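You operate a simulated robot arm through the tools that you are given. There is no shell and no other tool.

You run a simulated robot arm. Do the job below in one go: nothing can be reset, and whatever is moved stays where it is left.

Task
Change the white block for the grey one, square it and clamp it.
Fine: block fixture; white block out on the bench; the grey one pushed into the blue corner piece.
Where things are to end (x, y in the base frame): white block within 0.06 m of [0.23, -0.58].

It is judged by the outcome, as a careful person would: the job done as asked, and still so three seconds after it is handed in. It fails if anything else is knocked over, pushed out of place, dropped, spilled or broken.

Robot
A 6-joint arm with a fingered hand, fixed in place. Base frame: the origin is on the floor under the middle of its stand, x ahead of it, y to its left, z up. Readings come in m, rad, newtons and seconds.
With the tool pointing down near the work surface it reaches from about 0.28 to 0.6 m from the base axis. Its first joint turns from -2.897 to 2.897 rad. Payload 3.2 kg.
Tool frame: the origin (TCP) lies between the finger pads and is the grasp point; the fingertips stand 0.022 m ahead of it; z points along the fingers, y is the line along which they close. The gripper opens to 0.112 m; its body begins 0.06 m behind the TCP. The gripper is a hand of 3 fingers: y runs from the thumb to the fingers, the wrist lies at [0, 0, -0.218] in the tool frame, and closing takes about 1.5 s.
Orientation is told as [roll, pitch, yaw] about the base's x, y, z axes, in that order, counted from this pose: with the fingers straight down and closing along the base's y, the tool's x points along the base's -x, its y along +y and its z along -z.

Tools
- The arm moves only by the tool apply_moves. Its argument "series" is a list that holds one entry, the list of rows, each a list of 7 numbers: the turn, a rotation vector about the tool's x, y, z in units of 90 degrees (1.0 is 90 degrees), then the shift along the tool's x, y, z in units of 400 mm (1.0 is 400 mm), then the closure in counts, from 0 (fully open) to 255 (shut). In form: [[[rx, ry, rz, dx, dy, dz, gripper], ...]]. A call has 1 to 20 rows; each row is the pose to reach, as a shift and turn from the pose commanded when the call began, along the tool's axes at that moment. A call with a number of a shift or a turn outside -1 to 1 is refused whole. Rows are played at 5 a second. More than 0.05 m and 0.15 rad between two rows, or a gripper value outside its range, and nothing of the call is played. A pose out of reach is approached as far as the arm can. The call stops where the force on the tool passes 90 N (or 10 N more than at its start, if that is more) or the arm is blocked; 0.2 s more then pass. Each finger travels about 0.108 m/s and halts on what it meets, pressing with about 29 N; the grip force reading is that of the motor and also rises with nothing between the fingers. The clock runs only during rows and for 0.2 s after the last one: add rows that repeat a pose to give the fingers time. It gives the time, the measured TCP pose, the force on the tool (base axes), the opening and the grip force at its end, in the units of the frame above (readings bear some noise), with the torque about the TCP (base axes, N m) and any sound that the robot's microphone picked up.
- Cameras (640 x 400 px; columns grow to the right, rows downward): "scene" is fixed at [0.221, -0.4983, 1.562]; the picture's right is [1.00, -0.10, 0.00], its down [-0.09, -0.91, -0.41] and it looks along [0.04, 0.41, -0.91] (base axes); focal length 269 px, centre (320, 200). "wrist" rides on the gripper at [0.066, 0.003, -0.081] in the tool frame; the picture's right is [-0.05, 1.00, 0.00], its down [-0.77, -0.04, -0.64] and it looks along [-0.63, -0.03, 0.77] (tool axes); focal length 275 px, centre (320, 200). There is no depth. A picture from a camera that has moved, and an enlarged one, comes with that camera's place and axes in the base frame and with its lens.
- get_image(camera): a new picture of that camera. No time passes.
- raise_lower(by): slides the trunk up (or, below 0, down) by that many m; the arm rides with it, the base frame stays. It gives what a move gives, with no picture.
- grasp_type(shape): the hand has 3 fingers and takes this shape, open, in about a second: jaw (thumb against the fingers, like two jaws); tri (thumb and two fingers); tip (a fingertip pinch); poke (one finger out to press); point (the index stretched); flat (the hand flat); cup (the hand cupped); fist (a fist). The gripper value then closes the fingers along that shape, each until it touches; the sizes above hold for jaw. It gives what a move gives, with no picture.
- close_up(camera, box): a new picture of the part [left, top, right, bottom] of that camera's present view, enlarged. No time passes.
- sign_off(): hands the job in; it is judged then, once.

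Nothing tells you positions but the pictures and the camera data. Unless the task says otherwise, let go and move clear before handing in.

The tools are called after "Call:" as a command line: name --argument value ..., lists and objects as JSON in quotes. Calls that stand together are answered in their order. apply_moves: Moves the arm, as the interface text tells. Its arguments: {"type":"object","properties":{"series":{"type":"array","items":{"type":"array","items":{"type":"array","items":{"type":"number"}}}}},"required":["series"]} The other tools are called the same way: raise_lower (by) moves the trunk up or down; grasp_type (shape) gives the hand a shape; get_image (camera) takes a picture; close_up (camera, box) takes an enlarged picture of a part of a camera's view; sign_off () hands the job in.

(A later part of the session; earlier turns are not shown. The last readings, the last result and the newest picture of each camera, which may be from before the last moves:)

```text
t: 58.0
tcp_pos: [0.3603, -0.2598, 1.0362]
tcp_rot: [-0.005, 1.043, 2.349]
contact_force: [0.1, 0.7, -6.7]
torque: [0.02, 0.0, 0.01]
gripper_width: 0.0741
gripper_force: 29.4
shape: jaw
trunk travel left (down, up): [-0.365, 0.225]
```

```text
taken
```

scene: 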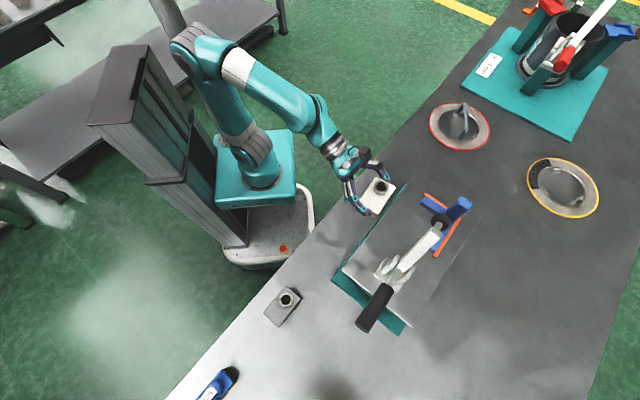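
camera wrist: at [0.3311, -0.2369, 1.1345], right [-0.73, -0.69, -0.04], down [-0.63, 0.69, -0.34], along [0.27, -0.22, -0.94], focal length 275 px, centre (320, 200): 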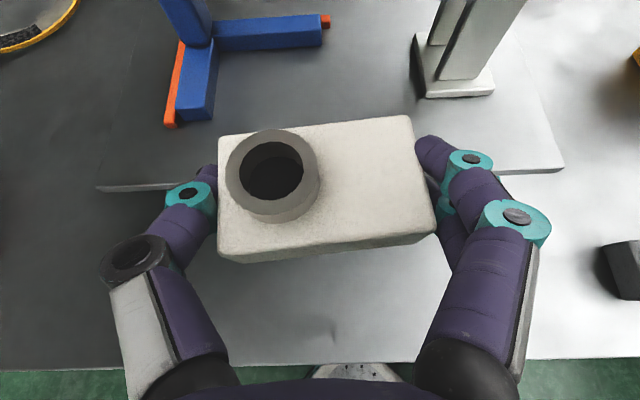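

The white block is secure. I'll carry it along the bench toward its drop-off area, staying on the robot side, then turn it slightly so the hand won't pass over the grey block.

Call:
apply_moves --series '[[[0, 0, 0, 0, 0.107, 0, 255], [0, 0, 0, 0, 0.214, 0, 255], [0, 0, 0, 0, 0.321, 0, 255], [0, 0, 0, 0, 0.428, 0, 255], [0, 0, 0, 0, 0.535, 0, 255], [0, 0, 0, 0, 0.642, 0, 255], [0, 0, 0, 0, 0.75, 0, 255], [-0.064, 0, 0.0373, 0, 0.75, 0, 255], [-0.128, 0, 0.0747, 0, 0.75, 0, 255], [-0.192, 0, 0.112, 0, 0.75, 0, 255], [-0.192, 0, 0.112, 0, 0.75, 0, 255]]]'

Call:
get_image --camera "wrist"

Call:
get_image --camera "scene"

```text
t: 60.4
tcp_pos: [0.1464, -0.4723, 1.0343]
tcp_rot: [-0.002, 1.041, 1.997]
contact_force: [-0.5, -0.9, -7.5]
torque: [0.05, 0.01, -0.01]
gripper_width: 0.074
gripper_force: 28.7
shape: jaw
trunk travel left (down, up): [-0.365, 0.225]
```

```text
taken
camera wrist: at [0.1275, -0.4411, 1.1323], right [-0.92, -0.4, -0.04], down [-0.36, 0.87, -0.34], along [0.17, -0.3, -0.94], focal length 275 px, centre (320, 200)
```

wrist: 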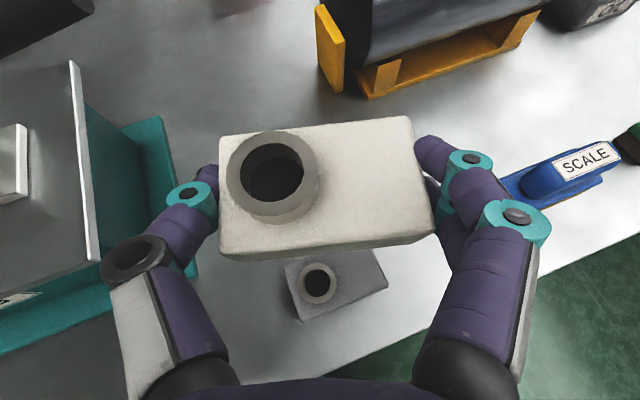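

```text
taken
```

scene: 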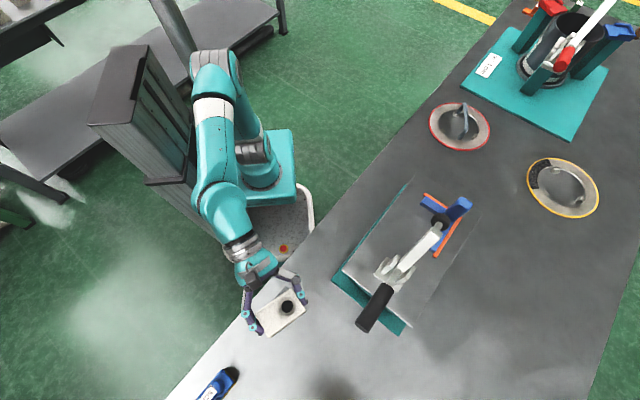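

The block hangs over the bench near the grey one, and the yellow-framed object lies well beyond the drop-off spot. I'll move out past the grey block, then descend, then ease to the drop-off point below the clamp handle's end.

Call:
apply_moves --series '[[[0, 0, 0, 0.0414, -0.0364, 0.0708, 255], [0, 0, 0, 0.0828, -0.0728, 0.1415, 255], [0, 0, 0, 0.0224, -0.0728, 0.1768, 255], [0, 0, 0, -0.038, -0.0728, 0.2121, 255], [0, 0, 0, -0.0985, -0.0728, 0.2475, 255], [0, 0, 0, -0.074, -0.0948, 0.2893, 255], [0, 0, 0, -0.0495, -0.1168, 0.331, 255], [0, 0, 0, -0.0495, -0.1168, 0.331, 255]]]'

Call:
get_image --camera "wrist"

Call:
get_image --camera "scene"

```text
t: 62.2
tcp_pos: [0.2336, -0.5479, 0.9506]
tcp_rot: [-0.004, 1.04, 1.998]
contact_force: [0.3, -0.2, -7.4]
torque: [0.04, 0.01, 0.0]
gripper_width: 0.0741
gripper_force: 29.0
shape: jaw
trunk travel left (down, up): [-0.365, 0.225]
```

```text
taken
camera wrist: at [0.2133, -0.5171, 1.0488], right [-0.92, -0.4, -0.04], down [-0.36, 0.87, -0.34], along [0.17, -0.3, -0.94], focal length 275 px, centre (320, 200)
```

wrist: 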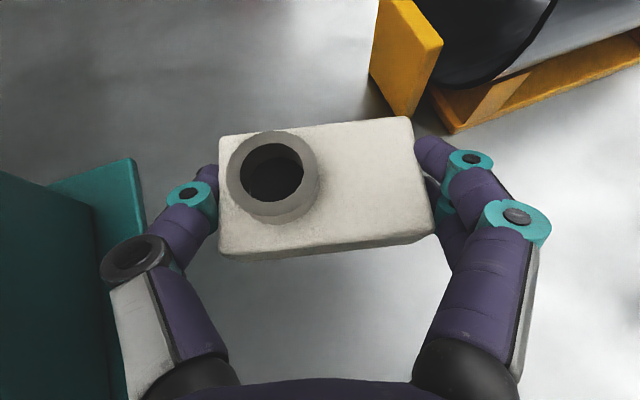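

```text
taken
```

scene: 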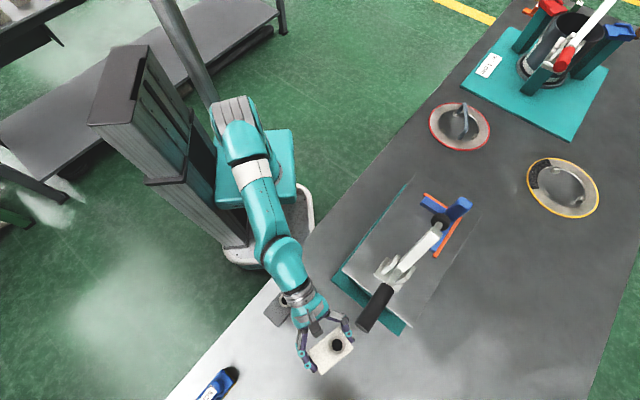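

The white block is above the drop-off point, clear of the yellow frame and the handle. I'll lower most of the way, then feel for the bench.

Call:
apply_moves --series '[[[0, 0, 0, -0.043, 0, 0.025, 255], [0, 0, 0, -0.0863, 0, 0.0505, 255], [0, 0, 0, -0.0863, 0, 0.0505, 255]]]'

Call:
get_image --camera "wrist"

Call:
close_up --camera "scene" --box '[250, 250, 430, 400]'

```text
t: 63.0
tcp_pos: [0.2325, -0.5471, 0.9096]
tcp_rot: [-0.005, 1.041, 1.999]
contact_force: [-1.0, 0.9, -7.8]
torque: [0.1, 0.06, 0.02]
gripper_width: 0.0743
gripper_force: 29.7
shape: jaw
trunk travel left (down, up): [-0.365, 0.225]
```

```text
taken
camera wrist: at [0.2131, -0.5157, 1.008], right [-0.92, -0.4, -0.04], down [-0.36, 0.87, -0.34], along [0.17, -0.3, -0.94], focal length 275 px, centre (320, 200)
```

wrist: 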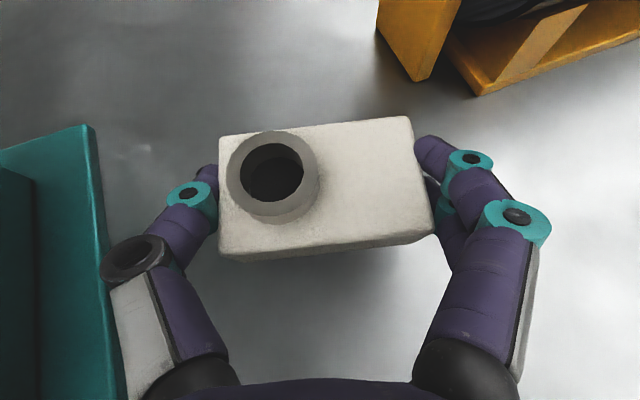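

```text
2.67 times, centred on (340, 325) of scene
camera zoom: at [0.221, -0.4983, 1.562], right [1.0, -0.1, 0.0], down [-0.09, -0.91, -0.41], along [0.04, 0.41, -0.91], focal length 718 px, centre (267, -133)
```

zoom: 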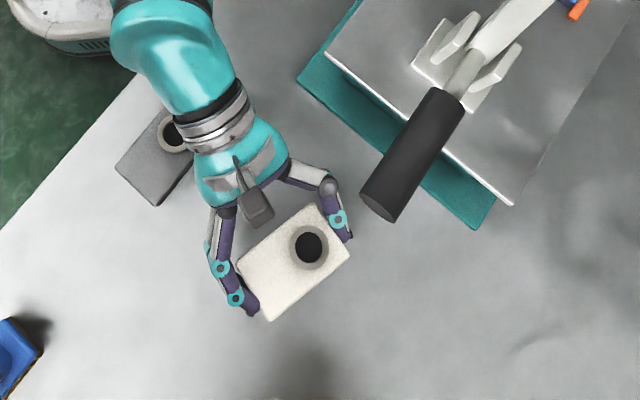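

Still in the air. I'll lower in small steps, watching the force.

Call:
apply_moves --series '[[[0, 0, 0, -0.013, 0, 0.0076, 255], [0, 0, 0, -0.026, 0, 0.0152, 255], [0, 0, 0, -0.026, 0, 0.0152, 255]]]'

```text
t: 63.8
tcp_pos: [0.2337, -0.5473, 0.8978]
tcp_rot: [-0.004, 1.041, 2.002]
contact_force: [-0.4, -0.4, -6.9]
torque: [0.03, 0.01, 0.03]
gripper_width: 0.0743
gripper_force: 29.3
shape: jaw
trunk travel left (down, up): [-0.365, 0.225]
```

No contact yet at 0.898; continuing down in small steps.

Call:
apply_moves --series '[[[0, 0, 0, -0.011, 0, 0.0063, 255], [0, 0, 0, -0.0215, 0, 0.0126, 255], [0, 0, 0, -0.0215, 0, 0.0126, 255]]]'

```text
t: 64.6
tcp_pos: [0.2316, -0.5464, 0.8888]
tcp_rot: [-0.003, 1.039, 2.001]
contact_force: [0.4, -0.2, -8.1]
torque: [0.11, 0.04, 0.0]
gripper_width: 0.074
gripper_force: 29.0
shape: jaw
trunk travel left (down, up): [-0.365, 0.225]
```

Still no contact at 0.889; continuing.

Call:
apply_moves --series '[[[0, 0, 0, -0.011, 0, 0.0063, 255], [0, 0, 0, -0.0215, 0, 0.0126, 255], [0, 0, 0, -0.0215, 0, 0.0126, 255]]]'

Call:
close_up --camera "scene" --box '[280, 290, 400, 400]'

```text
t: 65.4
tcp_pos: [0.2328, -0.5455, 0.8844]
tcp_rot: [-0.007, 1.049, 1.998]
contact_force: [1.3, -5.5, 25.3]
torque: [-0.31, -0.01, 0.04]
gripper_width: 0.0742
gripper_force: 29.0
shape: jaw
trunk travel left (down, up): [-0.365, 0.225]
```

```text
3.64 times, centred on (340, 345) of scene
camera zoom: at [0.221, -0.4983, 1.562], right [1.0, -0.1, 0.0], down [-0.09, -0.91, -0.41], along [0.04, 0.41, -0.91], focal length 979 px, centre (247, -327)
```

zoom: 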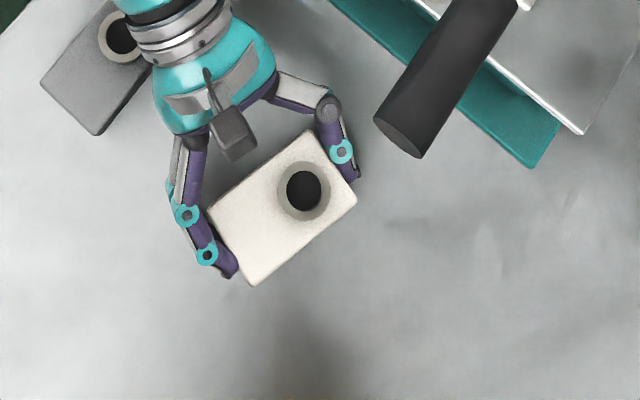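

The block has touched the bench (TCP z 0.884, bench about 0.848). I'll ease off the pressure and open the hand.

Call:
apply_moves --series '[[[0, 0, 0, 0.0065, 0, -0.0038, 255], [0, 0, 0, 0.0065, 0, -0.0038, 120], [0, 0, 0, 0.0065, 0, -0.0038, 60], [0, 0, 0, 0.0065, 0, -0.0038, 35], [0, 0, 0, 0.0065, 0, -0.0038, 35]]]'

Call:
get_image --camera "wrist"

```text
t: 66.6
tcp_pos: [0.2329, -0.5442, 0.8823]
tcp_rot: [-0.003, 1.043, 2.003]
contact_force: [4.0, 3.4, 18.6]
torque: [-0.52, 0.65, 0.01]
gripper_width: 0.0938
gripper_force: 0.0
shape: jaw
trunk travel left (down, up): [-0.365, 0.225]
```

```text
taken
camera wrist: at [0.2132, -0.5138, 0.9814], right [-0.92, -0.4, -0.04], down [-0.36, 0.87, -0.35], along [0.17, -0.3, -0.94], focal length 275 px, centre (320, 200)
```

wrist: 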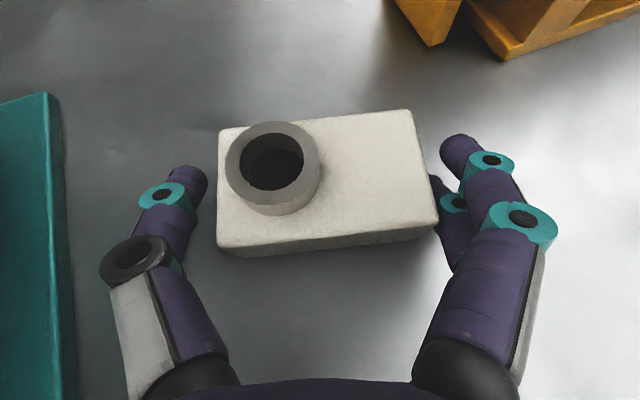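

The white block stands on the bench at its spot. One fingertip still touches the bench, so I'll open a little more, centre the hand, rise and back away over the grey block at a safe height.

Call:
apply_moves --series '[[[0, 0, 0, 0.0108, 0.006, -0.0063, 22], [0, 0, 0, 0.0216, 0.008, -0.0126, 22], [0, 0, 0, 0.0673, 0.008, -0.0828, 22], [0, 0, 0, 0.1005, 0.008, -0.1747, 22], [0, 0, 0, 0.1274, 0.008, -0.2773, 22], [0, 0, 0, 0.1668, 0.008, -0.3585, 22], [0, 0, 0, 0.1668, 0.008, -0.3585, 22]]]'

Call:
get_image --camera "wrist"

Call:
get_image --camera "scene"

```text
t: 68.2
tcp_pos: [0.1924, -0.4647, 1.0113]
tcp_rot: [-0.004, 1.043, 1.999]
contact_force: [0.8, -0.5, -0.4]
torque: [-0.02, 0.0, 0.04]
gripper_width: 0.1022
gripper_force: 0.1
shape: jaw
trunk travel left (down, up): [-0.365, 0.225]
```

```text
taken
camera wrist: at [0.1741, -0.4344, 1.1096], right [-0.92, -0.4, -0.04], down [-0.36, 0.87, -0.34], along [0.17, -0.3, -0.94], focal length 275 px, centre (320, 200)
```

wrist: 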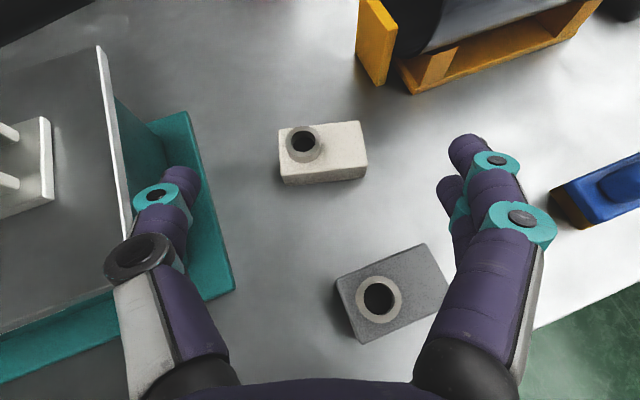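

```text
taken
```

scene: 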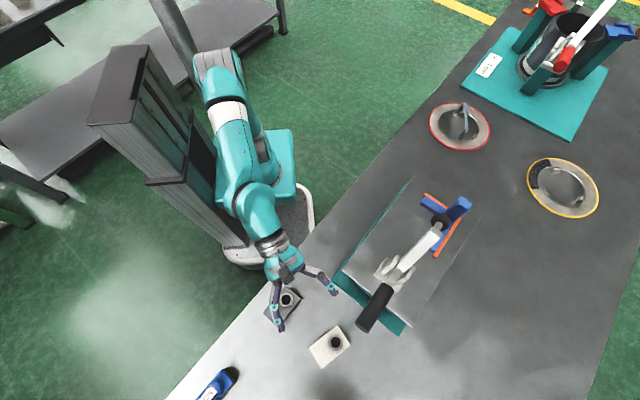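

The white block stands upright near (0.233, -0.552), inside its target circle. Next is the grey block; I'll zoom in to get its position and angle.

Call:
close_up --camera "wrist" --box '[310, 220, 470, 360]'

Call:
close_up --camera "scene" --box '[240, 270, 380, 390]'

```text
2.86 times, centred on (390, 290) of wrist
camera zoom: at [0.1741, -0.4344, 1.1096], right [-0.92, -0.4, -0.04], down [-0.36, 0.87, -0.34], along [0.17, -0.3, -0.94], focal length 786 px, centre (120, -57)
```

zoom: 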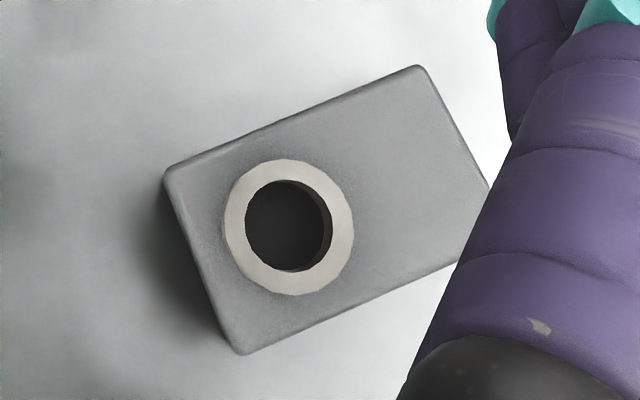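

```text
3.33 times, centred on (310, 330) of scene
camera zoom: at [0.221, -0.4983, 1.562], right [1.0, -0.1, 0.0], down [-0.09, -0.91, -0.41], along [0.04, 0.41, -0.91], focal length 897 px, centre (353, -233)
```

zoom: 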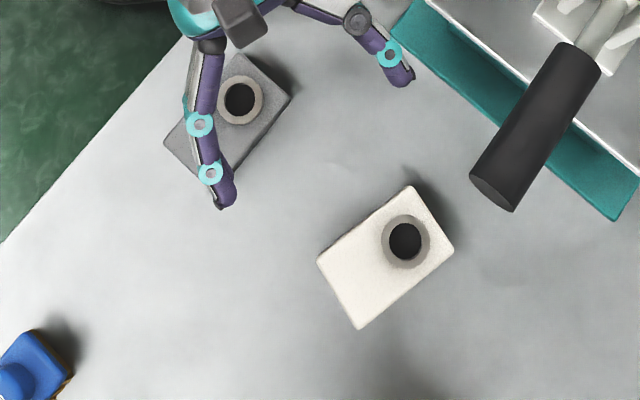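

The grey block is square to the fixture axis (45°), centred at (0.132, -0.461). I'll turn back to that angle and position the open hand above it.

Call:
apply_moves --series '[[[0.064, 0, -0.0373, -0.03, 0.046, -0.017, 22], [0.128, 0, -0.0747, -0.059, 0.092, -0.035, 22], [0.192, 0, -0.112, -0.0885, 0.1375, -0.052, 22], [0.192, 0, -0.112, -0.0885, 0.1375, -0.052, 22]]]'

Call:
get_image --camera "wrist"

```text
t: 69.2
tcp_pos: [0.1269, -0.4563, 0.9919]
tcp_rot: [-0.004, 1.044, 2.351]
contact_force: [0.1, -0.1, -0.2]
torque: [-0.02, 0.01, -0.05]
gripper_width: 0.1021
gripper_force: 0.0
shape: jaw
trunk travel left (down, up): [-0.365, 0.225]
```

```text
taken
camera wrist: at [0.0975, -0.4339, 1.0901], right [-0.73, -0.69, -0.04], down [-0.63, 0.69, -0.35], along [0.27, -0.22, -0.94], focal length 275 px, centre (320, 200)
```

wrist: 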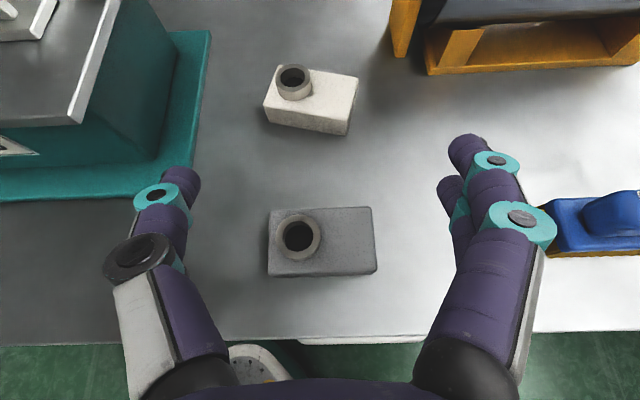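

The hand is well lined up over the grey block. I'll lower straight down around it.

Call:
apply_moves --series '[[[0, 0, 0, -0.065, -0.0035, 0.038, 22], [0, 0, 0, -0.13, -0.0035, 0.076, 22], [0, 0, 0, -0.194, -0.0035, 0.1135, 22], [0, 0, 0, -0.194, -0.0035, 0.1135, 22]]]'

Call:
get_image --camera "wrist"

```text
t: 70.2
tcp_pos: [0.127, -0.4551, 0.9007]
tcp_rot: [-0.005, 1.043, 2.347]
contact_force: [-0.3, -0.1, -0.2]
torque: [-0.02, 0.02, 0.01]
gripper_width: 0.1023
gripper_force: 0.1
shape: jaw
trunk travel left (down, up): [-0.365, 0.225]
```

```text
taken
camera wrist: at [0.0979, -0.4322, 0.9988], right [-0.73, -0.69, -0.04], down [-0.63, 0.69, -0.35], along [0.27, -0.22, -0.94], focal length 275 px, centre (320, 200)
```

wrist: 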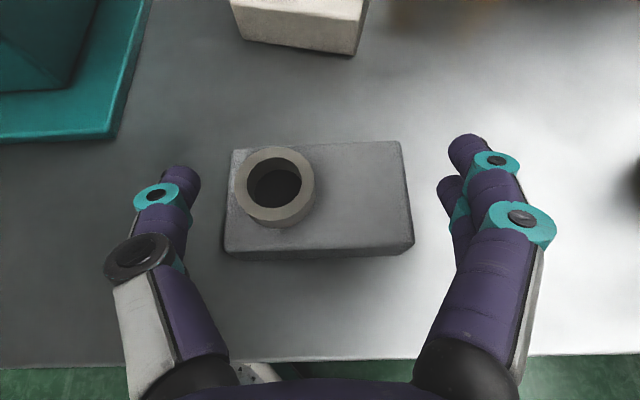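

Nicely centred. I'll lower the last 14 mm and close on the block.

Call:
apply_moves --series '[[[0, 0, 0, -0.015, 0, 0.0087, 22], [0, 0, 0, -0.0296, 0, 0.0173, 22], [0, 0, 0, -0.0296, 0, 0.0173, 60], [0, 0, 0, -0.0296, 0, 0.0173, 120], [0, 0, 0, -0.0296, 0, 0.0173, 255], [0, 0, 0, -0.0296, 0, 0.0173, 255], [0, 0, 0, -0.0296, 0, 0.0173, 255]]]'

Call:
get_image --camera "wrist"

```text
t: 71.8
tcp_pos: [0.1283, -0.4547, 0.8888]
tcp_rot: [-0.004, 1.043, 2.351]
contact_force: [2.2, 1.9, 0.2]
torque: [-0.11, 0.1, 0.03]
gripper_width: 0.0726
gripper_force: 28.9
shape: jaw
trunk travel left (down, up): [-0.365, 0.225]
```

```text
taken
camera wrist: at [0.099, -0.4327, 0.9866], right [-0.73, -0.69, -0.04], down [-0.63, 0.69, -0.35], along [0.27, -0.22, -0.94], focal length 275 px, centre (320, 200)
```

wrist: 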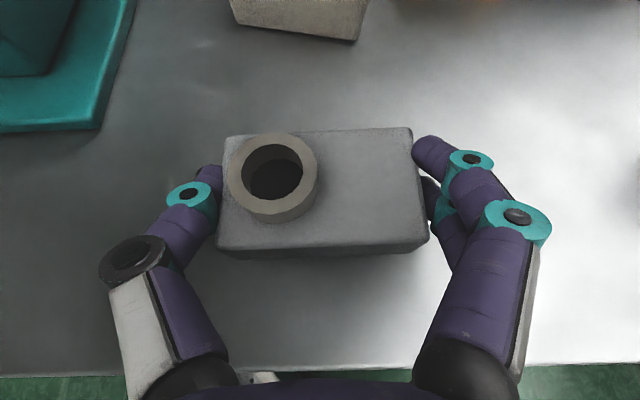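

The grey block is gripped squarely (73 mm, 29 N). I'll lift a little to test the hold, then raise for transport.

Call:
apply_moves --series '[[[0, 0, 0, 0.0216, 0, -0.0126, 255], [0, 0, 0, 0.0432, 0, -0.0252, 255], [0, 0, 0, 0.0432, 0, -0.0252, 255]]]'

Call:
get_image --camera "wrist"

```text
t: 72.6
tcp_pos: [0.1276, -0.4572, 0.906]
tcp_rot: [-0.006, 1.044, 2.346]
contact_force: [-0.9, -0.3, -7.3]
torque: [0.03, 0.04, 0.0]
gripper_width: 0.0727
gripper_force: 29.5
shape: jaw
trunk travel left (down, up): [-0.365, 0.225]
```

```text
taken
camera wrist: at [0.0989, -0.4343, 1.0057], right [-0.73, -0.69, -0.04], down [-0.63, 0.69, -0.34], along [0.27, -0.22, -0.94], focal length 275 px, centre (320, 200)
```

wrist: 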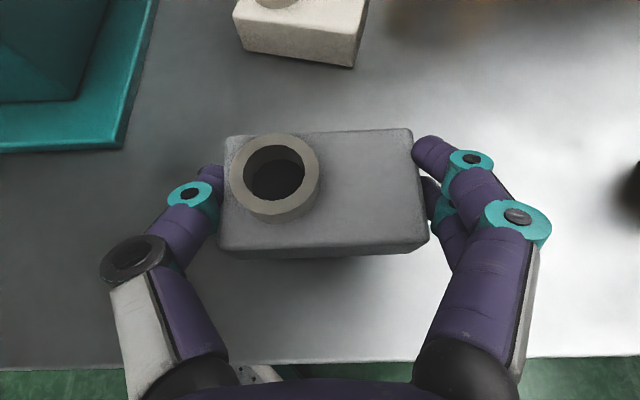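

Held level. I'll raise it and carry it back alongside the fixture on the robot side.

Call:
apply_moves --series '[[[0, 0, 0, 0.096, 0, -0.056, 255], [0, 0, 0, 0.193, 0, -0.113, 255], [0, 0, 0, 0.289, 0, -0.169, 255], [0, 0, 0, 0.2937, -0.11, -0.161, 255], [0, 0, 0, 0.2984, -0.22, -0.153, 255], [0, 0, 0, 0.3031, -0.33, -0.145, 255], [0, 0, 0, 0.3078, -0.44, -0.137, 255], [0, 0, 0, 0.3125, -0.55, -0.129, 255], [0, 0, 0, 0.3172, -0.66, -0.121, 255], [0, 0, 0, 0.3218, -0.77, -0.113, 255], [0, 0, 0, 0.3218, -0.77, -0.113, 255]]]'

Call:
get_image --camera "wrist"

Call:
get_image --camera "scene"

```text
t: 75.0
tcp_pos: [0.3664, -0.2566, 1.0421]
tcp_rot: [-0.002, 1.041, 2.35]
contact_force: [-0.6, 0.4, -7.0]
torque: [0.06, 0.04, -0.01]
gripper_width: 0.0712
gripper_force: 28.9
shape: jaw
trunk travel left (down, up): [-0.365, 0.225]
```

```text
taken
camera wrist: at [0.3369, -0.2343, 1.1412], right [-0.72, -0.69, -0.04], down [-0.64, 0.69, -0.35], along [0.27, -0.22, -0.94], focal length 275 px, centre (320, 200)
```

wrist: 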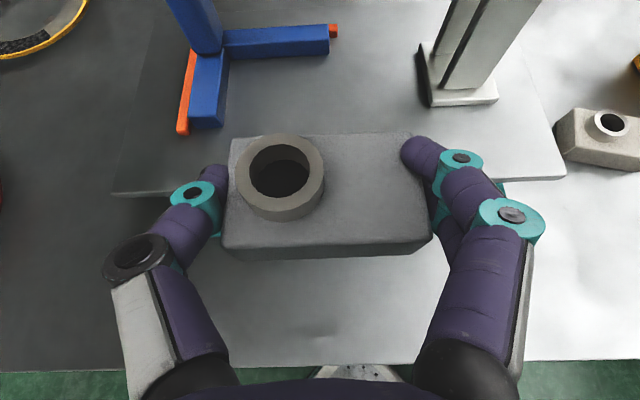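

```text
taken
```

scene: 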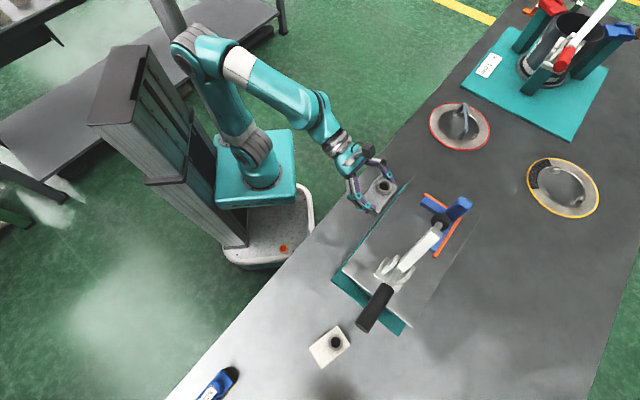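

The block seems to have shifted slightly in the grip (71 mm now). I'll look closely before going on.

Call:
close_up --camera "wrist" --box '[180, 110, 460, 290]'

Call:
close_up --camera "scene" --box '[330, 130, 430, 230]'

```text
2.22 times, centred on (320, 200) of wrist
camera zoom: at [0.3369, -0.2343, 1.1412], right [-0.72, -0.69, -0.04], down [-0.64, 0.69, -0.35], along [0.27, -0.22, -0.94], focal length 612 px, centre (320, 200)
```

zoom: 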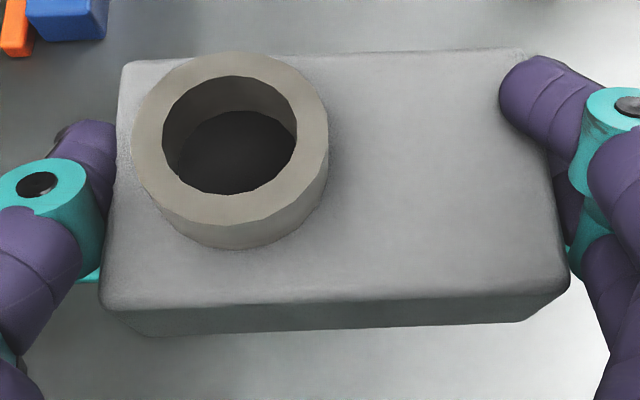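

```text
4.00 times, centred on (380, 180) of scene
camera zoom: at [0.221, -0.4983, 1.562], right [1.0, -0.1, 0.0], down [-0.09, -0.91, -0.41], along [0.04, 0.41, -0.91], focal length 1077 px, centre (80, 280)
```

zoom: 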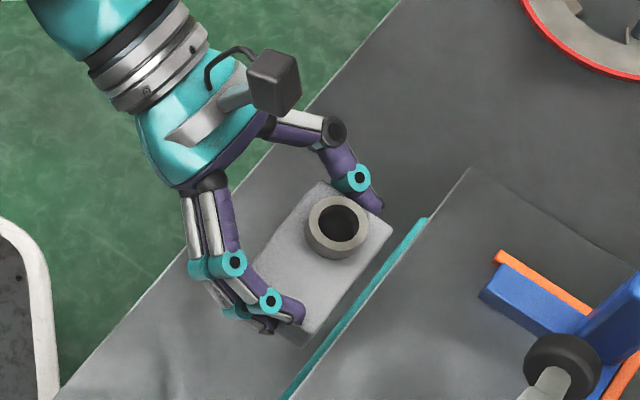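

The upper fingertip has crept onto the block's top edge, but the thumb and lower finger still hold it. I'll carry it gently over the plate and set it down near the corner without delay.

Call:
apply_moves --series '[[[0, 0, 0, 0.0264, 0.0015, 0.057, 255], [0, 0, 0, 0.0527, 0.003, 0.114, 255], [0, 0, 0, 0.0791, 0.0045, 0.171, 255], [0, 0, 0, 0.1054, 0.006, 0.228, 255], [0, 0, 0, 0.1318, 0.0075, 0.285, 255], [0, 0, 0, 0.1318, 0.0075, 0.285, 255]]]'

Call:
get_image --camera "wrist"

Call:
close_up --camera "scene" --box '[380, 170, 480, 270]'

```text
t: 76.4
tcp_pos: [0.4529, -0.3484, 1.0293]
tcp_rot: [-0.005, 1.043, 2.348]
contact_force: [0.4, -0.6, -7.1]
torque: [0.06, 0.05, -0.01]
gripper_width: 0.0712
gripper_force: 29.7
shape: jaw
trunk travel left (down, up): [-0.365, 0.225]
```

```text
taken
camera wrist: at [0.4236, -0.3261, 1.1274], right [-0.73, -0.69, -0.04], down [-0.63, 0.69, -0.34], along [0.27, -0.22, -0.94], focal length 275 px, centre (320, 200)
```

wrist: 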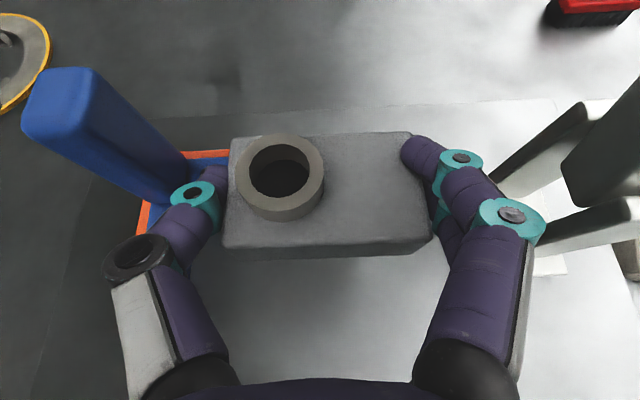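

```text
4.00 times, centred on (430, 220) of scene
camera zoom: at [0.221, -0.4983, 1.562], right [1.0, -0.1, 0.0], down [-0.09, -0.91, -0.41], along [0.04, 0.41, -0.91], focal length 1077 px, centre (-120, 120)
```

zoom: 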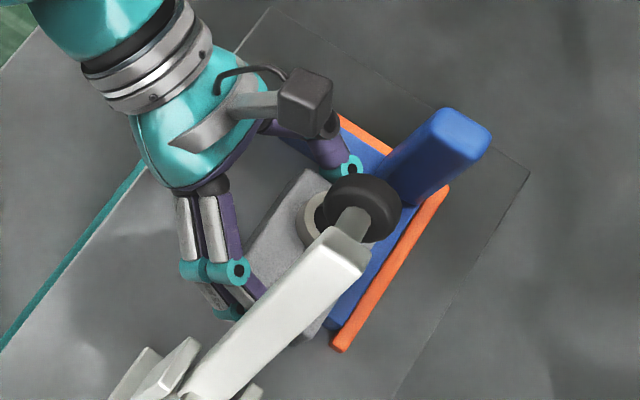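

I'm a bit too far out; the block would land on the back wall. I'll move back 14 mm and then lower toward the plate in steps.

Call:
apply_moves --series '[[[0, 0, 0, -0.0177, 0, -0.0302, 255], [0, 0, 0, -0.0393, 0, -0.0176, 255], [0, 0, 0, -0.0588, 0, -0.0062, 255], [0, 0, 0, -0.0588, 0, -0.0062, 255]]]'

Call:
get_image --camera "wrist"

```text
t: 77.4
tcp_pos: [0.4414, -0.3388, 1.0103]
tcp_rot: [-0.002, 1.039, 2.348]
contact_force: [0.9, 0.1, -7.3]
torque: [0.08, 0.06, -0.03]
gripper_width: 0.0714
gripper_force: 29.3
shape: jaw
trunk travel left (down, up): [-0.365, 0.225]
```

```text
taken
camera wrist: at [0.4124, -0.3158, 1.109], right [-0.73, -0.69, -0.04], down [-0.63, 0.69, -0.34], along [0.27, -0.22, -0.94], focal length 275 px, centre (320, 200)
```

wrist: 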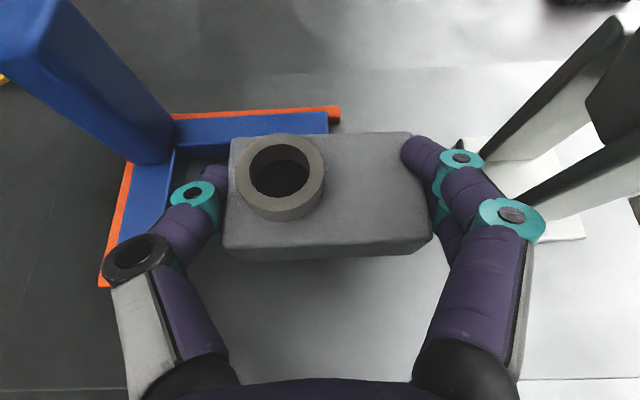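

The block is clear of both walls now. I'll lower to the plate in small steps.

Call:
apply_moves --series '[[[0, 0, 0, -0.011, 0, 0.0063, 255], [0, 0, 0, -0.0216, 0, 0.0126, 255], [0, 0, 0, -0.0216, 0, 0.0126, 255]]]'

```text
t: 78.2
tcp_pos: [0.4424, -0.3394, 1.0008]
tcp_rot: [-0.004, 1.043, 2.347]
contact_force: [0.0, 0.7, -7.8]
torque: [0.06, 0.02, -0.02]
gripper_width: 0.071
gripper_force: 29.1
shape: jaw
trunk travel left (down, up): [-0.365, 0.225]
```

No contact yet at 1.001; continuing in smaller steps.

Call:
apply_moves --series '[[[0, 0, 0, -0.0065, 0, 0.0038, 255], [0, 0, 0, -0.013, 0, 0.0076, 255], [0, 0, 0, -0.013, 0, 0.0076, 255]]]'

```text
t: 79.0
tcp_pos: [0.442, -0.3363, 0.9971]
tcp_rot: [-0.003, 1.046, 2.349]
contact_force: [-1.1, 1.9, 0.9]
torque: [-0.35, 0.11, -0.12]
gripper_width: 0.0712
gripper_force: 28.8
shape: jaw
trunk travel left (down, up): [-0.365, 0.225]
```

It has touched at one corner, so the block is slightly tilted in the grip. I'll lower a couple of mm more and then open so it settles flat.

Call:
apply_moves --series '[[[0, 0, 0, -0.0065, 0, 0.0038, 255], [0, 0, 0, -0.0065, 0, 0.0038, 200], [0, 0, 0, -0.0065, 0, 0.0038, 120], [0, 0, 0, -0.0065, 0, 0.0038, 80], [0, 0, 0, -0.0065, 0, 0.0038, 50], [0, 0, 0, -0.0065, 0, 0.0038, 45], [0, 0, 0, -0.0065, 0, 0.0038, 45]]]'

Call:
get_image --camera "wrist"

Call:
close_up --camera "scene" --box '[380, 170, 480, 270]'

```text
t: 80.6
tcp_pos: [0.4418, -0.337, 0.9952]
tcp_rot: [-0.002, 1.049, 2.354]
contact_force: [7.2, 2.2, 29.7]
torque: [-1.21, 0.43, 0.23]
gripper_width: 0.0862
gripper_force: 0.0
shape: jaw
trunk travel left (down, up): [-0.365, 0.225]
```

```text
taken
camera wrist: at [0.4121, -0.3138, 1.0939], right [-0.72, -0.69, -0.04], down [-0.63, 0.69, -0.35], along [0.27, -0.23, -0.94], focal length 275 px, centre (320, 200)
```

wrist: 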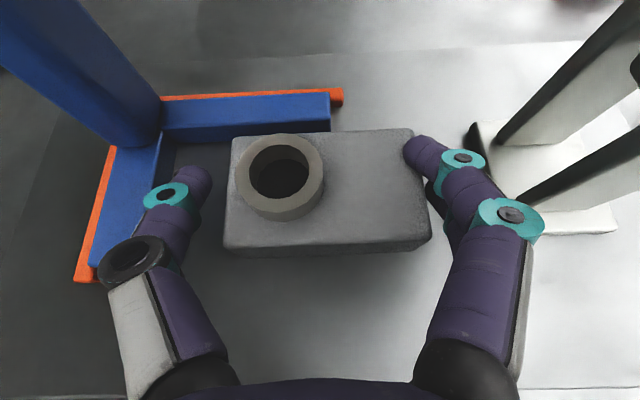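

```text
4.00 times, centred on (430, 220) of scene
camera zoom: at [0.221, -0.4983, 1.562], right [1.0, -0.1, 0.0], down [-0.09, -0.91, -0.41], along [0.04, 0.41, -0.91], focal length 1077 px, centre (-120, 120)
```

zoom: 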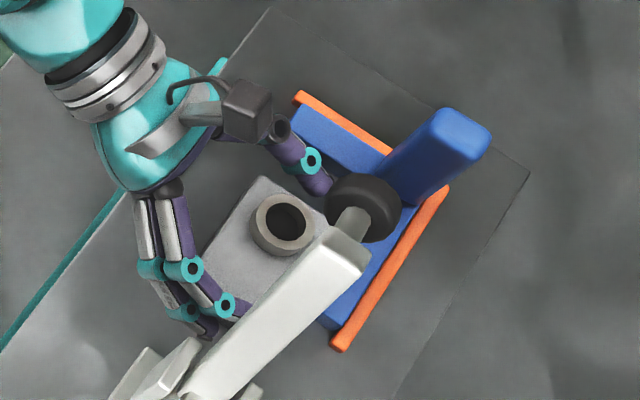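

The thumb is free; the upper fingertip is still resting on the block's top edge. I'll rise a little so it comes clear, then open fully.

Call:
apply_moves --series '[[[0, 0, 0, 0.0129, 0, -0.0076, 45], [0, 0, 0, 0.0259, 0, -0.0151, 30], [0, 0, 0, 0.0432, 0, -0.0252, 30], [0, 0, 0, 0.0432, 0, -0.0252, 30]]]'

Call:
get_image --camera "wrist"

```text
t: 81.6
tcp_pos: [0.4417, -0.3392, 1.0123]
tcp_rot: [-0.003, 1.04, 2.349]
contact_force: [-0.2, 0.4, -0.1]
torque: [0.01, 0.02, 0.0]
gripper_width: 0.0987
gripper_force: 0.0
shape: jaw
trunk travel left (down, up): [-0.365, 0.225]
```

```text
taken
camera wrist: at [0.4127, -0.3165, 1.1103], right [-0.73, -0.69, -0.04], down [-0.63, 0.69, -0.34], along [0.27, -0.22, -0.94], focal length 275 px, centre (320, 200)
```

wrist: 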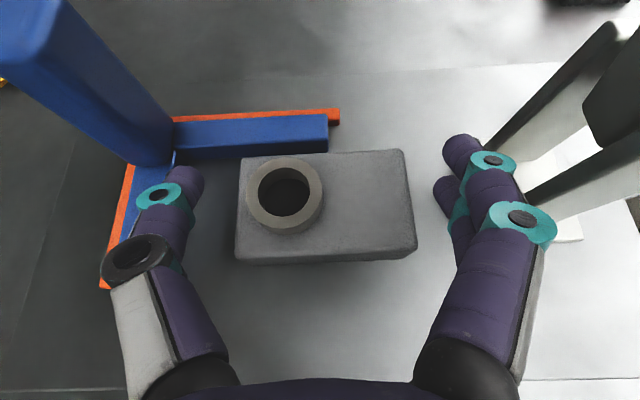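

The grey block stands flat on the plate, about 37 mm from one wall and 10 mm from the other. I'll lower slightly and push it along toward the end wall with the near-end finger.

Call:
apply_moves --series '[[[0, 0, 0, -0.0196, 0, 0.0259, 30], [0, 0, 0, -0.0196, -0.0375, 0.0259, 30], [0, 0, 0, -0.0196, -0.075, 0.0259, 30], [0, 0, 0, -0.0196, -0.075, 0.0259, 30]]]'

Call:
get_image --camera "wrist"

Call:
close_up --camera "scene" --box '[380, 170, 480, 270]'

```text
t: 82.6
tcp_pos: [0.4672, -0.3213, 1.0019]
tcp_rot: [-0.002, 1.042, 2.347]
contact_force: [-1.6, -2.2, 0.6]
torque: [0.02, 0.06, -0.01]
gripper_width: 0.0991
gripper_force: 0.1
shape: jaw
trunk travel left (down, up): [-0.365, 0.225]
```

```text
taken
camera wrist: at [0.4373, -0.2983, 1.0994], right [-0.73, -0.69, -0.04], down [-0.63, 0.69, -0.35], along [0.27, -0.22, -0.94], focal length 275 px, centre (320, 200)
```

wrist: 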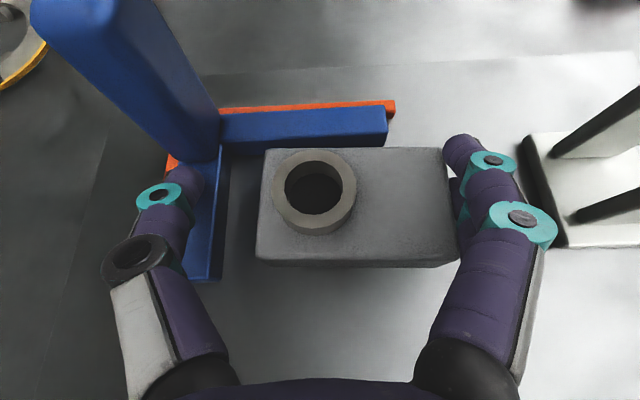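

```text
4.00 times, centred on (430, 220) of scene
camera zoom: at [0.221, -0.4983, 1.562], right [1.0, -0.1, 0.0], down [-0.09, -0.91, -0.41], along [0.04, 0.41, -0.91], focal length 1077 px, centre (-120, 120)
```

zoom: 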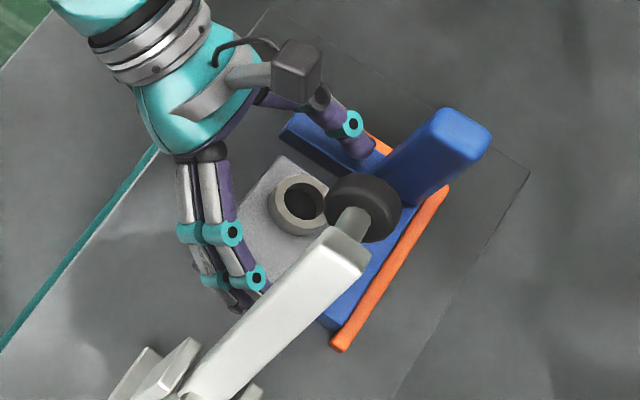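

The block is sliding toward the corner, about 16 mm to go, and the thumb passes over the wall clear of the post. I'll continue slowly.

Call:
apply_moves --series '[[[0, 0, 0, 0, -0.015, 0, 30], [0, 0, 0, 0, -0.03, 0, 30], [0, 0, 0, 0, -0.03, 0, 30]]]'

Call:
close_up --camera "wrist" --box '[120, 70, 480, 300]'

```text
t: 83.4
tcp_pos: [0.4752, -0.3128, 0.9997]
tcp_rot: [-0.005, 1.043, 2.347]
contact_force: [-2.2, -2.6, 0.5]
torque: [-0.06, 0.05, 0.0]
gripper_width: 0.099
gripper_force: 0.2
shape: jaw
trunk travel left (down, up): [-0.365, 0.225]
```

```text
1.74 times, centred on (300, 185) of wrist
camera zoom: at [0.4455, -0.2904, 1.0991], right [-0.73, -0.69, -0.04], down [-0.63, 0.69, -0.35], along [0.27, -0.22, -0.94], focal length 479 px, centre (355, 226)
```

zoom: 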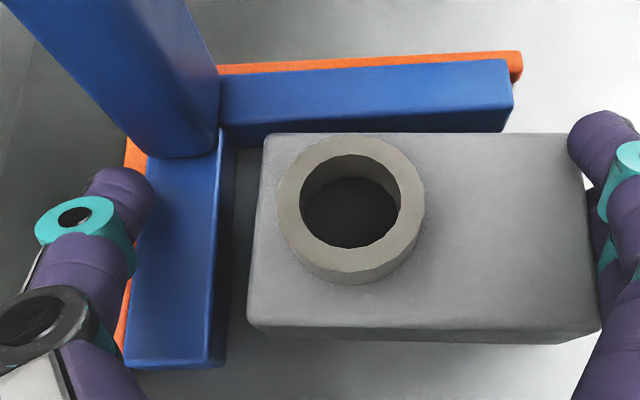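

About 5–7 mm to go to the end wall. I'll push on in small steps and watch for the force to rise.

Call:
apply_moves --series '[[[0, 0, 0, 0, -0.005, 0, 30], [0, 0, 0, 0, -0.01, 0, 30], [0, 0, 0, 0, -0.0135, 0, 30], [0, 0, 0, 0, -0.0135, 0, 30]]]'

Call:
close_up --camera "wrist" --box '[120, 70, 480, 300]'

```text
t: 84.4
tcp_pos: [0.4778, -0.3087, 0.9995]
tcp_rot: [-0.004, 1.041, 2.346]
contact_force: [-2.2, -1.4, 0.8]
torque: [-0.04, 0.03, -0.01]
gripper_width: 0.0993
gripper_force: 0.0
shape: jaw
trunk travel left (down, up): [-0.365, 0.225]
```

```text
1.74 times, centred on (300, 185) of wrist
camera zoom: at [0.449, -0.2858, 1.099], right [-0.73, -0.69, -0.04], down [-0.63, 0.69, -0.35], along [0.27, -0.22, -0.94], focal length 479 px, centre (355, 226)
```

zoom: 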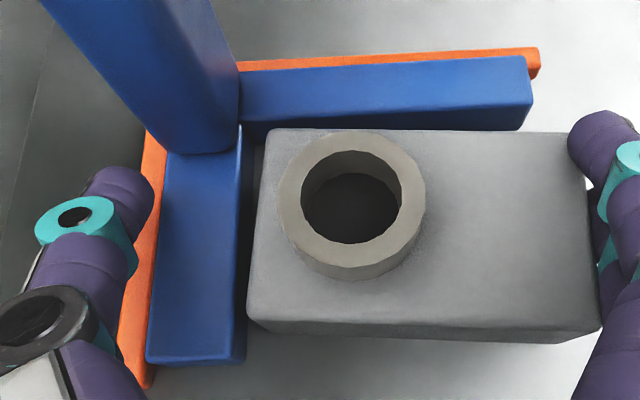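

Almost there; a few more millimetres.

Call:
apply_moves --series '[[[0, 0, 0, 0, -0.004, 0, 30], [0, 0, 0, 0, -0.008, 0, 30], [0, 0, 0, 0, -0.01, 0, 30], [0, 0, 0, 0, -0.01, 0, 30]]]'

Call:
close_up --camera "wrist" --box '[120, 70, 480, 300]'

```text
t: 85.4
tcp_pos: [0.4809, -0.3057, 1.0017]
tcp_rot: [-0.006, 1.043, 2.346]
contact_force: [-2.4, -1.7, -0.1]
torque: [-0.06, 0.03, 0.04]
gripper_width: 0.099
gripper_force: 0.0
shape: jaw
trunk travel left (down, up): [-0.365, 0.225]
```

```text
1.74 times, centred on (300, 185) of wrist
camera zoom: at [0.4519, -0.2834, 1.0992], right [-0.73, -0.69, -0.04], down [-0.63, 0.69, -0.35], along [0.27, -0.22, -0.94], focal length 479 px, centre (355, 226)
```

zoom: 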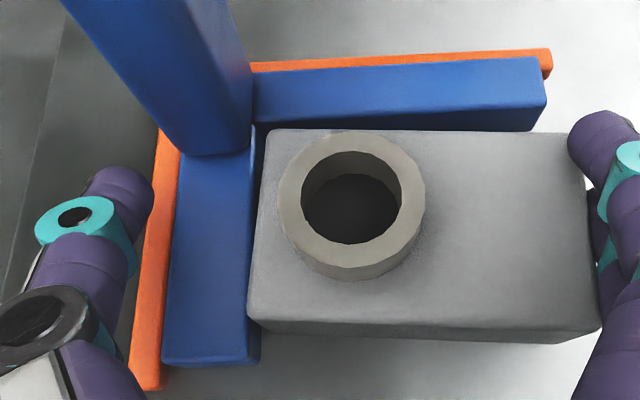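

There's a thin wedge-shaped gap left, so the block is a degree or two off square. Pushing on should square it against the wall.

Call:
apply_moves --series '[[[0, 0, 0, 0, -0.004, 0, 30], [0, 0, 0, 0, -0.008, 0, 30], [0, 0, 0, 0, -0.01, 0, 30], [0, 0, 0, 0, -0.01, 0, 30]]]'

Call:
close_up --camera "wrist" --box '[120, 70, 480, 300]'

```text
t: 86.4
tcp_pos: [0.4844, -0.3033, 1.0019]
tcp_rot: [-0.005, 1.042, 2.347]
contact_force: [-2.4, -2.0, -0.6]
torque: [-0.03, 0.0, 0.01]
gripper_width: 0.0993
gripper_force: 0.0
shape: jaw
trunk travel left (down, up): [-0.365, 0.225]
```

```text
1.74 times, centred on (300, 185) of wrist
camera zoom: at [0.4549, -0.2806, 1.0994], right [-0.73, -0.69, -0.04], down [-0.63, 0.69, -0.35], along [0.27, -0.22, -0.94], focal length 479 px, centre (355, 226)
```

zoom: 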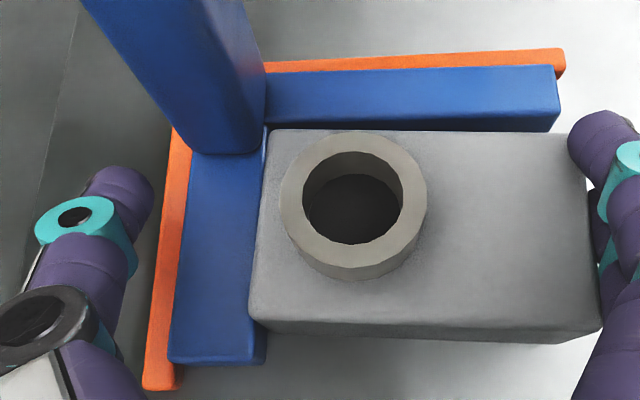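

Nearly closed now; a little more.

Call:
apply_moves --series '[[[0, 0, 0, 0, -0.004, 0, 30], [0, 0, 0, 0, -0.008, 0, 30], [0, 0, 0, 0, -0.008, 0, 30]]]'

Call:
close_up --camera "wrist" --box '[120, 70, 480, 300]'

```text
t: 87.2
tcp_pos: [0.4857, -0.3012, 1.001]
tcp_rot: [-0.005, 1.043, 2.347]
contact_force: [-3.1, -5.3, 0.5]
torque: [-0.05, 0.03, 0.1]
gripper_width: 0.0996
gripper_force: 0.0
shape: jaw
trunk travel left (down, up): [-0.365, 0.225]
```

```text
1.74 times, centred on (300, 185) of wrist
camera zoom: at [0.457, -0.2788, 1.0993], right [-0.73, -0.69, -0.04], down [-0.63, 0.69, -0.34], along [0.27, -0.22, -0.94], focal length 479 px, centre (355, 226)
```

zoom: 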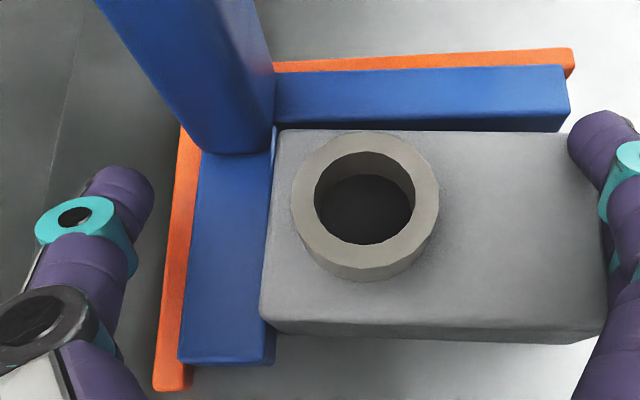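

Contact with the end wall: the force is rising (6 N) and the gap has closed. I'll press slightly more to square it.

Call:
apply_moves --series '[[[0, 0, 0, 0, -0.005, 0, 30], [0, 0, 0, 0, -0.008, 0, 30], [0, 0, 0, 0, -0.008, 0, 30], [0, 0, 0, 0, -0.008, 0, 30]]]'

Call:
close_up --camera "wrist" --box '[120, 70, 480, 300]'

Call:
close_up --camera "scene" --box '[390, 170, 470, 250]'

```text
t: 88.2
tcp_pos: [0.4875, -0.2991, 1.001]
tcp_rot: [-0.007, 1.042, 2.345]
contact_force: [-4.4, -8.4, -1.4]
torque: [0.01, -0.01, 0.2]
gripper_width: 0.0998
gripper_force: 0.1
shape: jaw
trunk travel left (down, up): [-0.365, 0.225]
```

```text
1.74 times, centred on (300, 185) of wrist
camera zoom: at [0.4591, -0.2766, 1.0991], right [-0.73, -0.69, -0.04], down [-0.63, 0.69, -0.34], along [0.27, -0.22, -0.94], focal length 479 px, centre (355, 226)
```

zoom: 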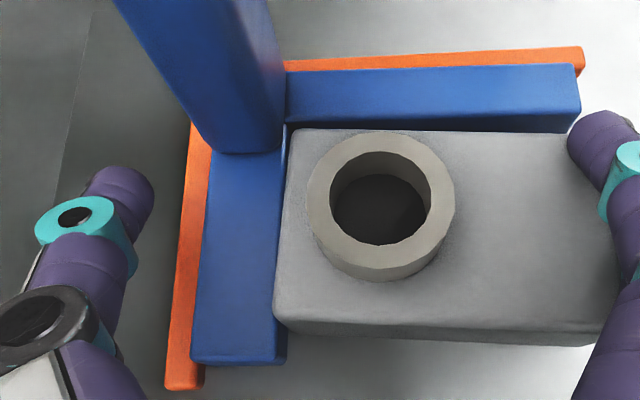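

```text
5.00 times, centred on (430, 210) of scene
camera zoom: at [0.221, -0.4983, 1.562], right [1.0, -0.1, 0.0], down [-0.09, -0.91, -0.41], along [0.04, 0.41, -0.91], focal length 1346 px, centre (-230, 150)
```

zoom: 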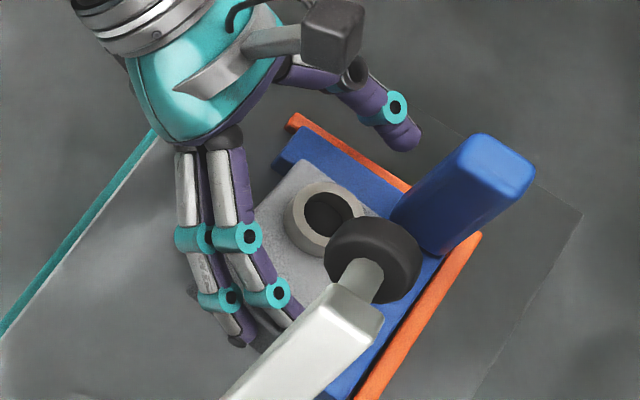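

The block touches the end wall but is still turned about 3°, with its near end short of the back wall. I'll back off, narrow the hand, and use the thumb to push the near end of the block toward the back wall.

Call:
apply_moves --series '[[[0, 0, 0, 0, 0.015, 0, 30], [0, 0, 0, -0.0163, 0.015, -0.0773, 30], [0, 0, 0, -0.0434, 0.015, -0.1484, 30], [0, 0, 0, -0.0623, 0.075, -0.1808, 90], [0, 0, 0, -0.0623, 0.1375, -0.1808, 140], [0, 0, 0, -0.0623, 0.186, -0.1808, 140], [0, 0, 0, -0.1228, 0.186, -0.1454, 140], [0, 0, 0, -0.1228, 0.186, -0.1454, 140]]]'

Call:
get_image --camera "wrist"

Call:
close_up --camera "scene" --box '[390, 170, 470, 250]'

```text
t: 90.0
tcp_pos: [0.3844, -0.2985, 0.9881]
tcp_rot: [-0.004, 1.046, 2.348]
contact_force: [0.0, -1.3, 7.1]
torque: [-0.27, 0.09, -0.03]
gripper_width: 0.0513
gripper_force: 0.1
shape: jaw
trunk travel left (down, up): [-0.365, 0.225]
```

```text
taken
camera wrist: at [0.3538, -0.275, 1.0862], right [-0.72, -0.69, -0.04], down [-0.63, 0.69, -0.35], along [0.27, -0.23, -0.94], focal length 275 px, centre (320, 200)
```

wrist: 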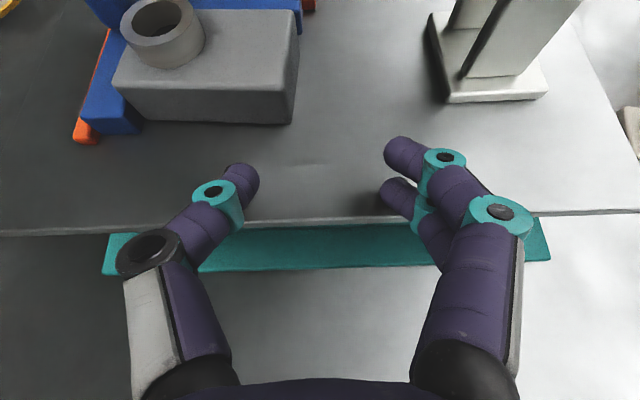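

```text
5.00 times, centred on (430, 210) of scene
camera zoom: at [0.221, -0.4983, 1.562], right [1.0, -0.1, 0.0], down [-0.09, -0.91, -0.41], along [0.04, 0.41, -0.91], focal length 1346 px, centre (-230, 150)
```

zoom: 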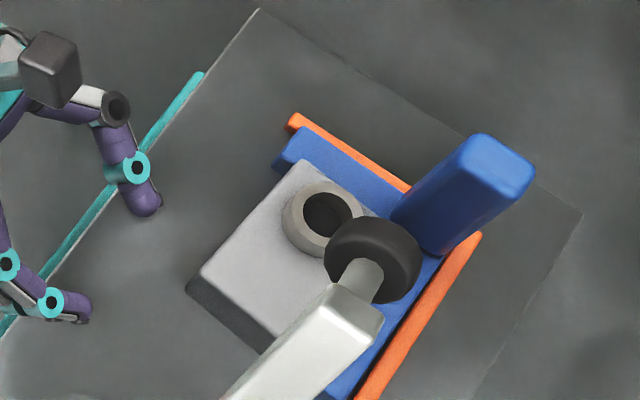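

The thumb is in line with the near half of the block's side. I'll rise a few mm off the plate and approach the block's side.

Call:
apply_moves --series '[[[0, 0, 0, 0.0086, 0, -0.005, 140], [0, 0, 0, 0.0276, 0, 0.0273, 140], [0, 0, 0, 0.0466, 0, 0.0597, 140], [0, 0, 0, 0.0466, 0, 0.0597, 140]]]'

Call:
get_image --camera "wrist"

```text
t: 91.0
tcp_pos: [0.4052, -0.3184, 0.9907]
tcp_rot: [-0.002, 1.041, 2.348]
contact_force: [0.1, 0.2, 0.5]
torque: [0.02, 0.03, -0.04]
gripper_width: 0.0511
gripper_force: 0.1
shape: jaw
trunk travel left (down, up): [-0.365, 0.225]
```

```text
taken
camera wrist: at [0.3746, -0.2958, 1.089], right [-0.73, -0.69, -0.04], down [-0.63, 0.69, -0.35], along [0.27, -0.22, -0.94], focal length 275 px, centre (320, 200)
```

wrist: 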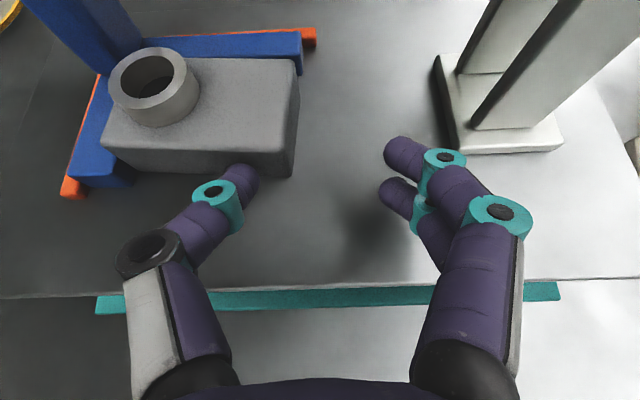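

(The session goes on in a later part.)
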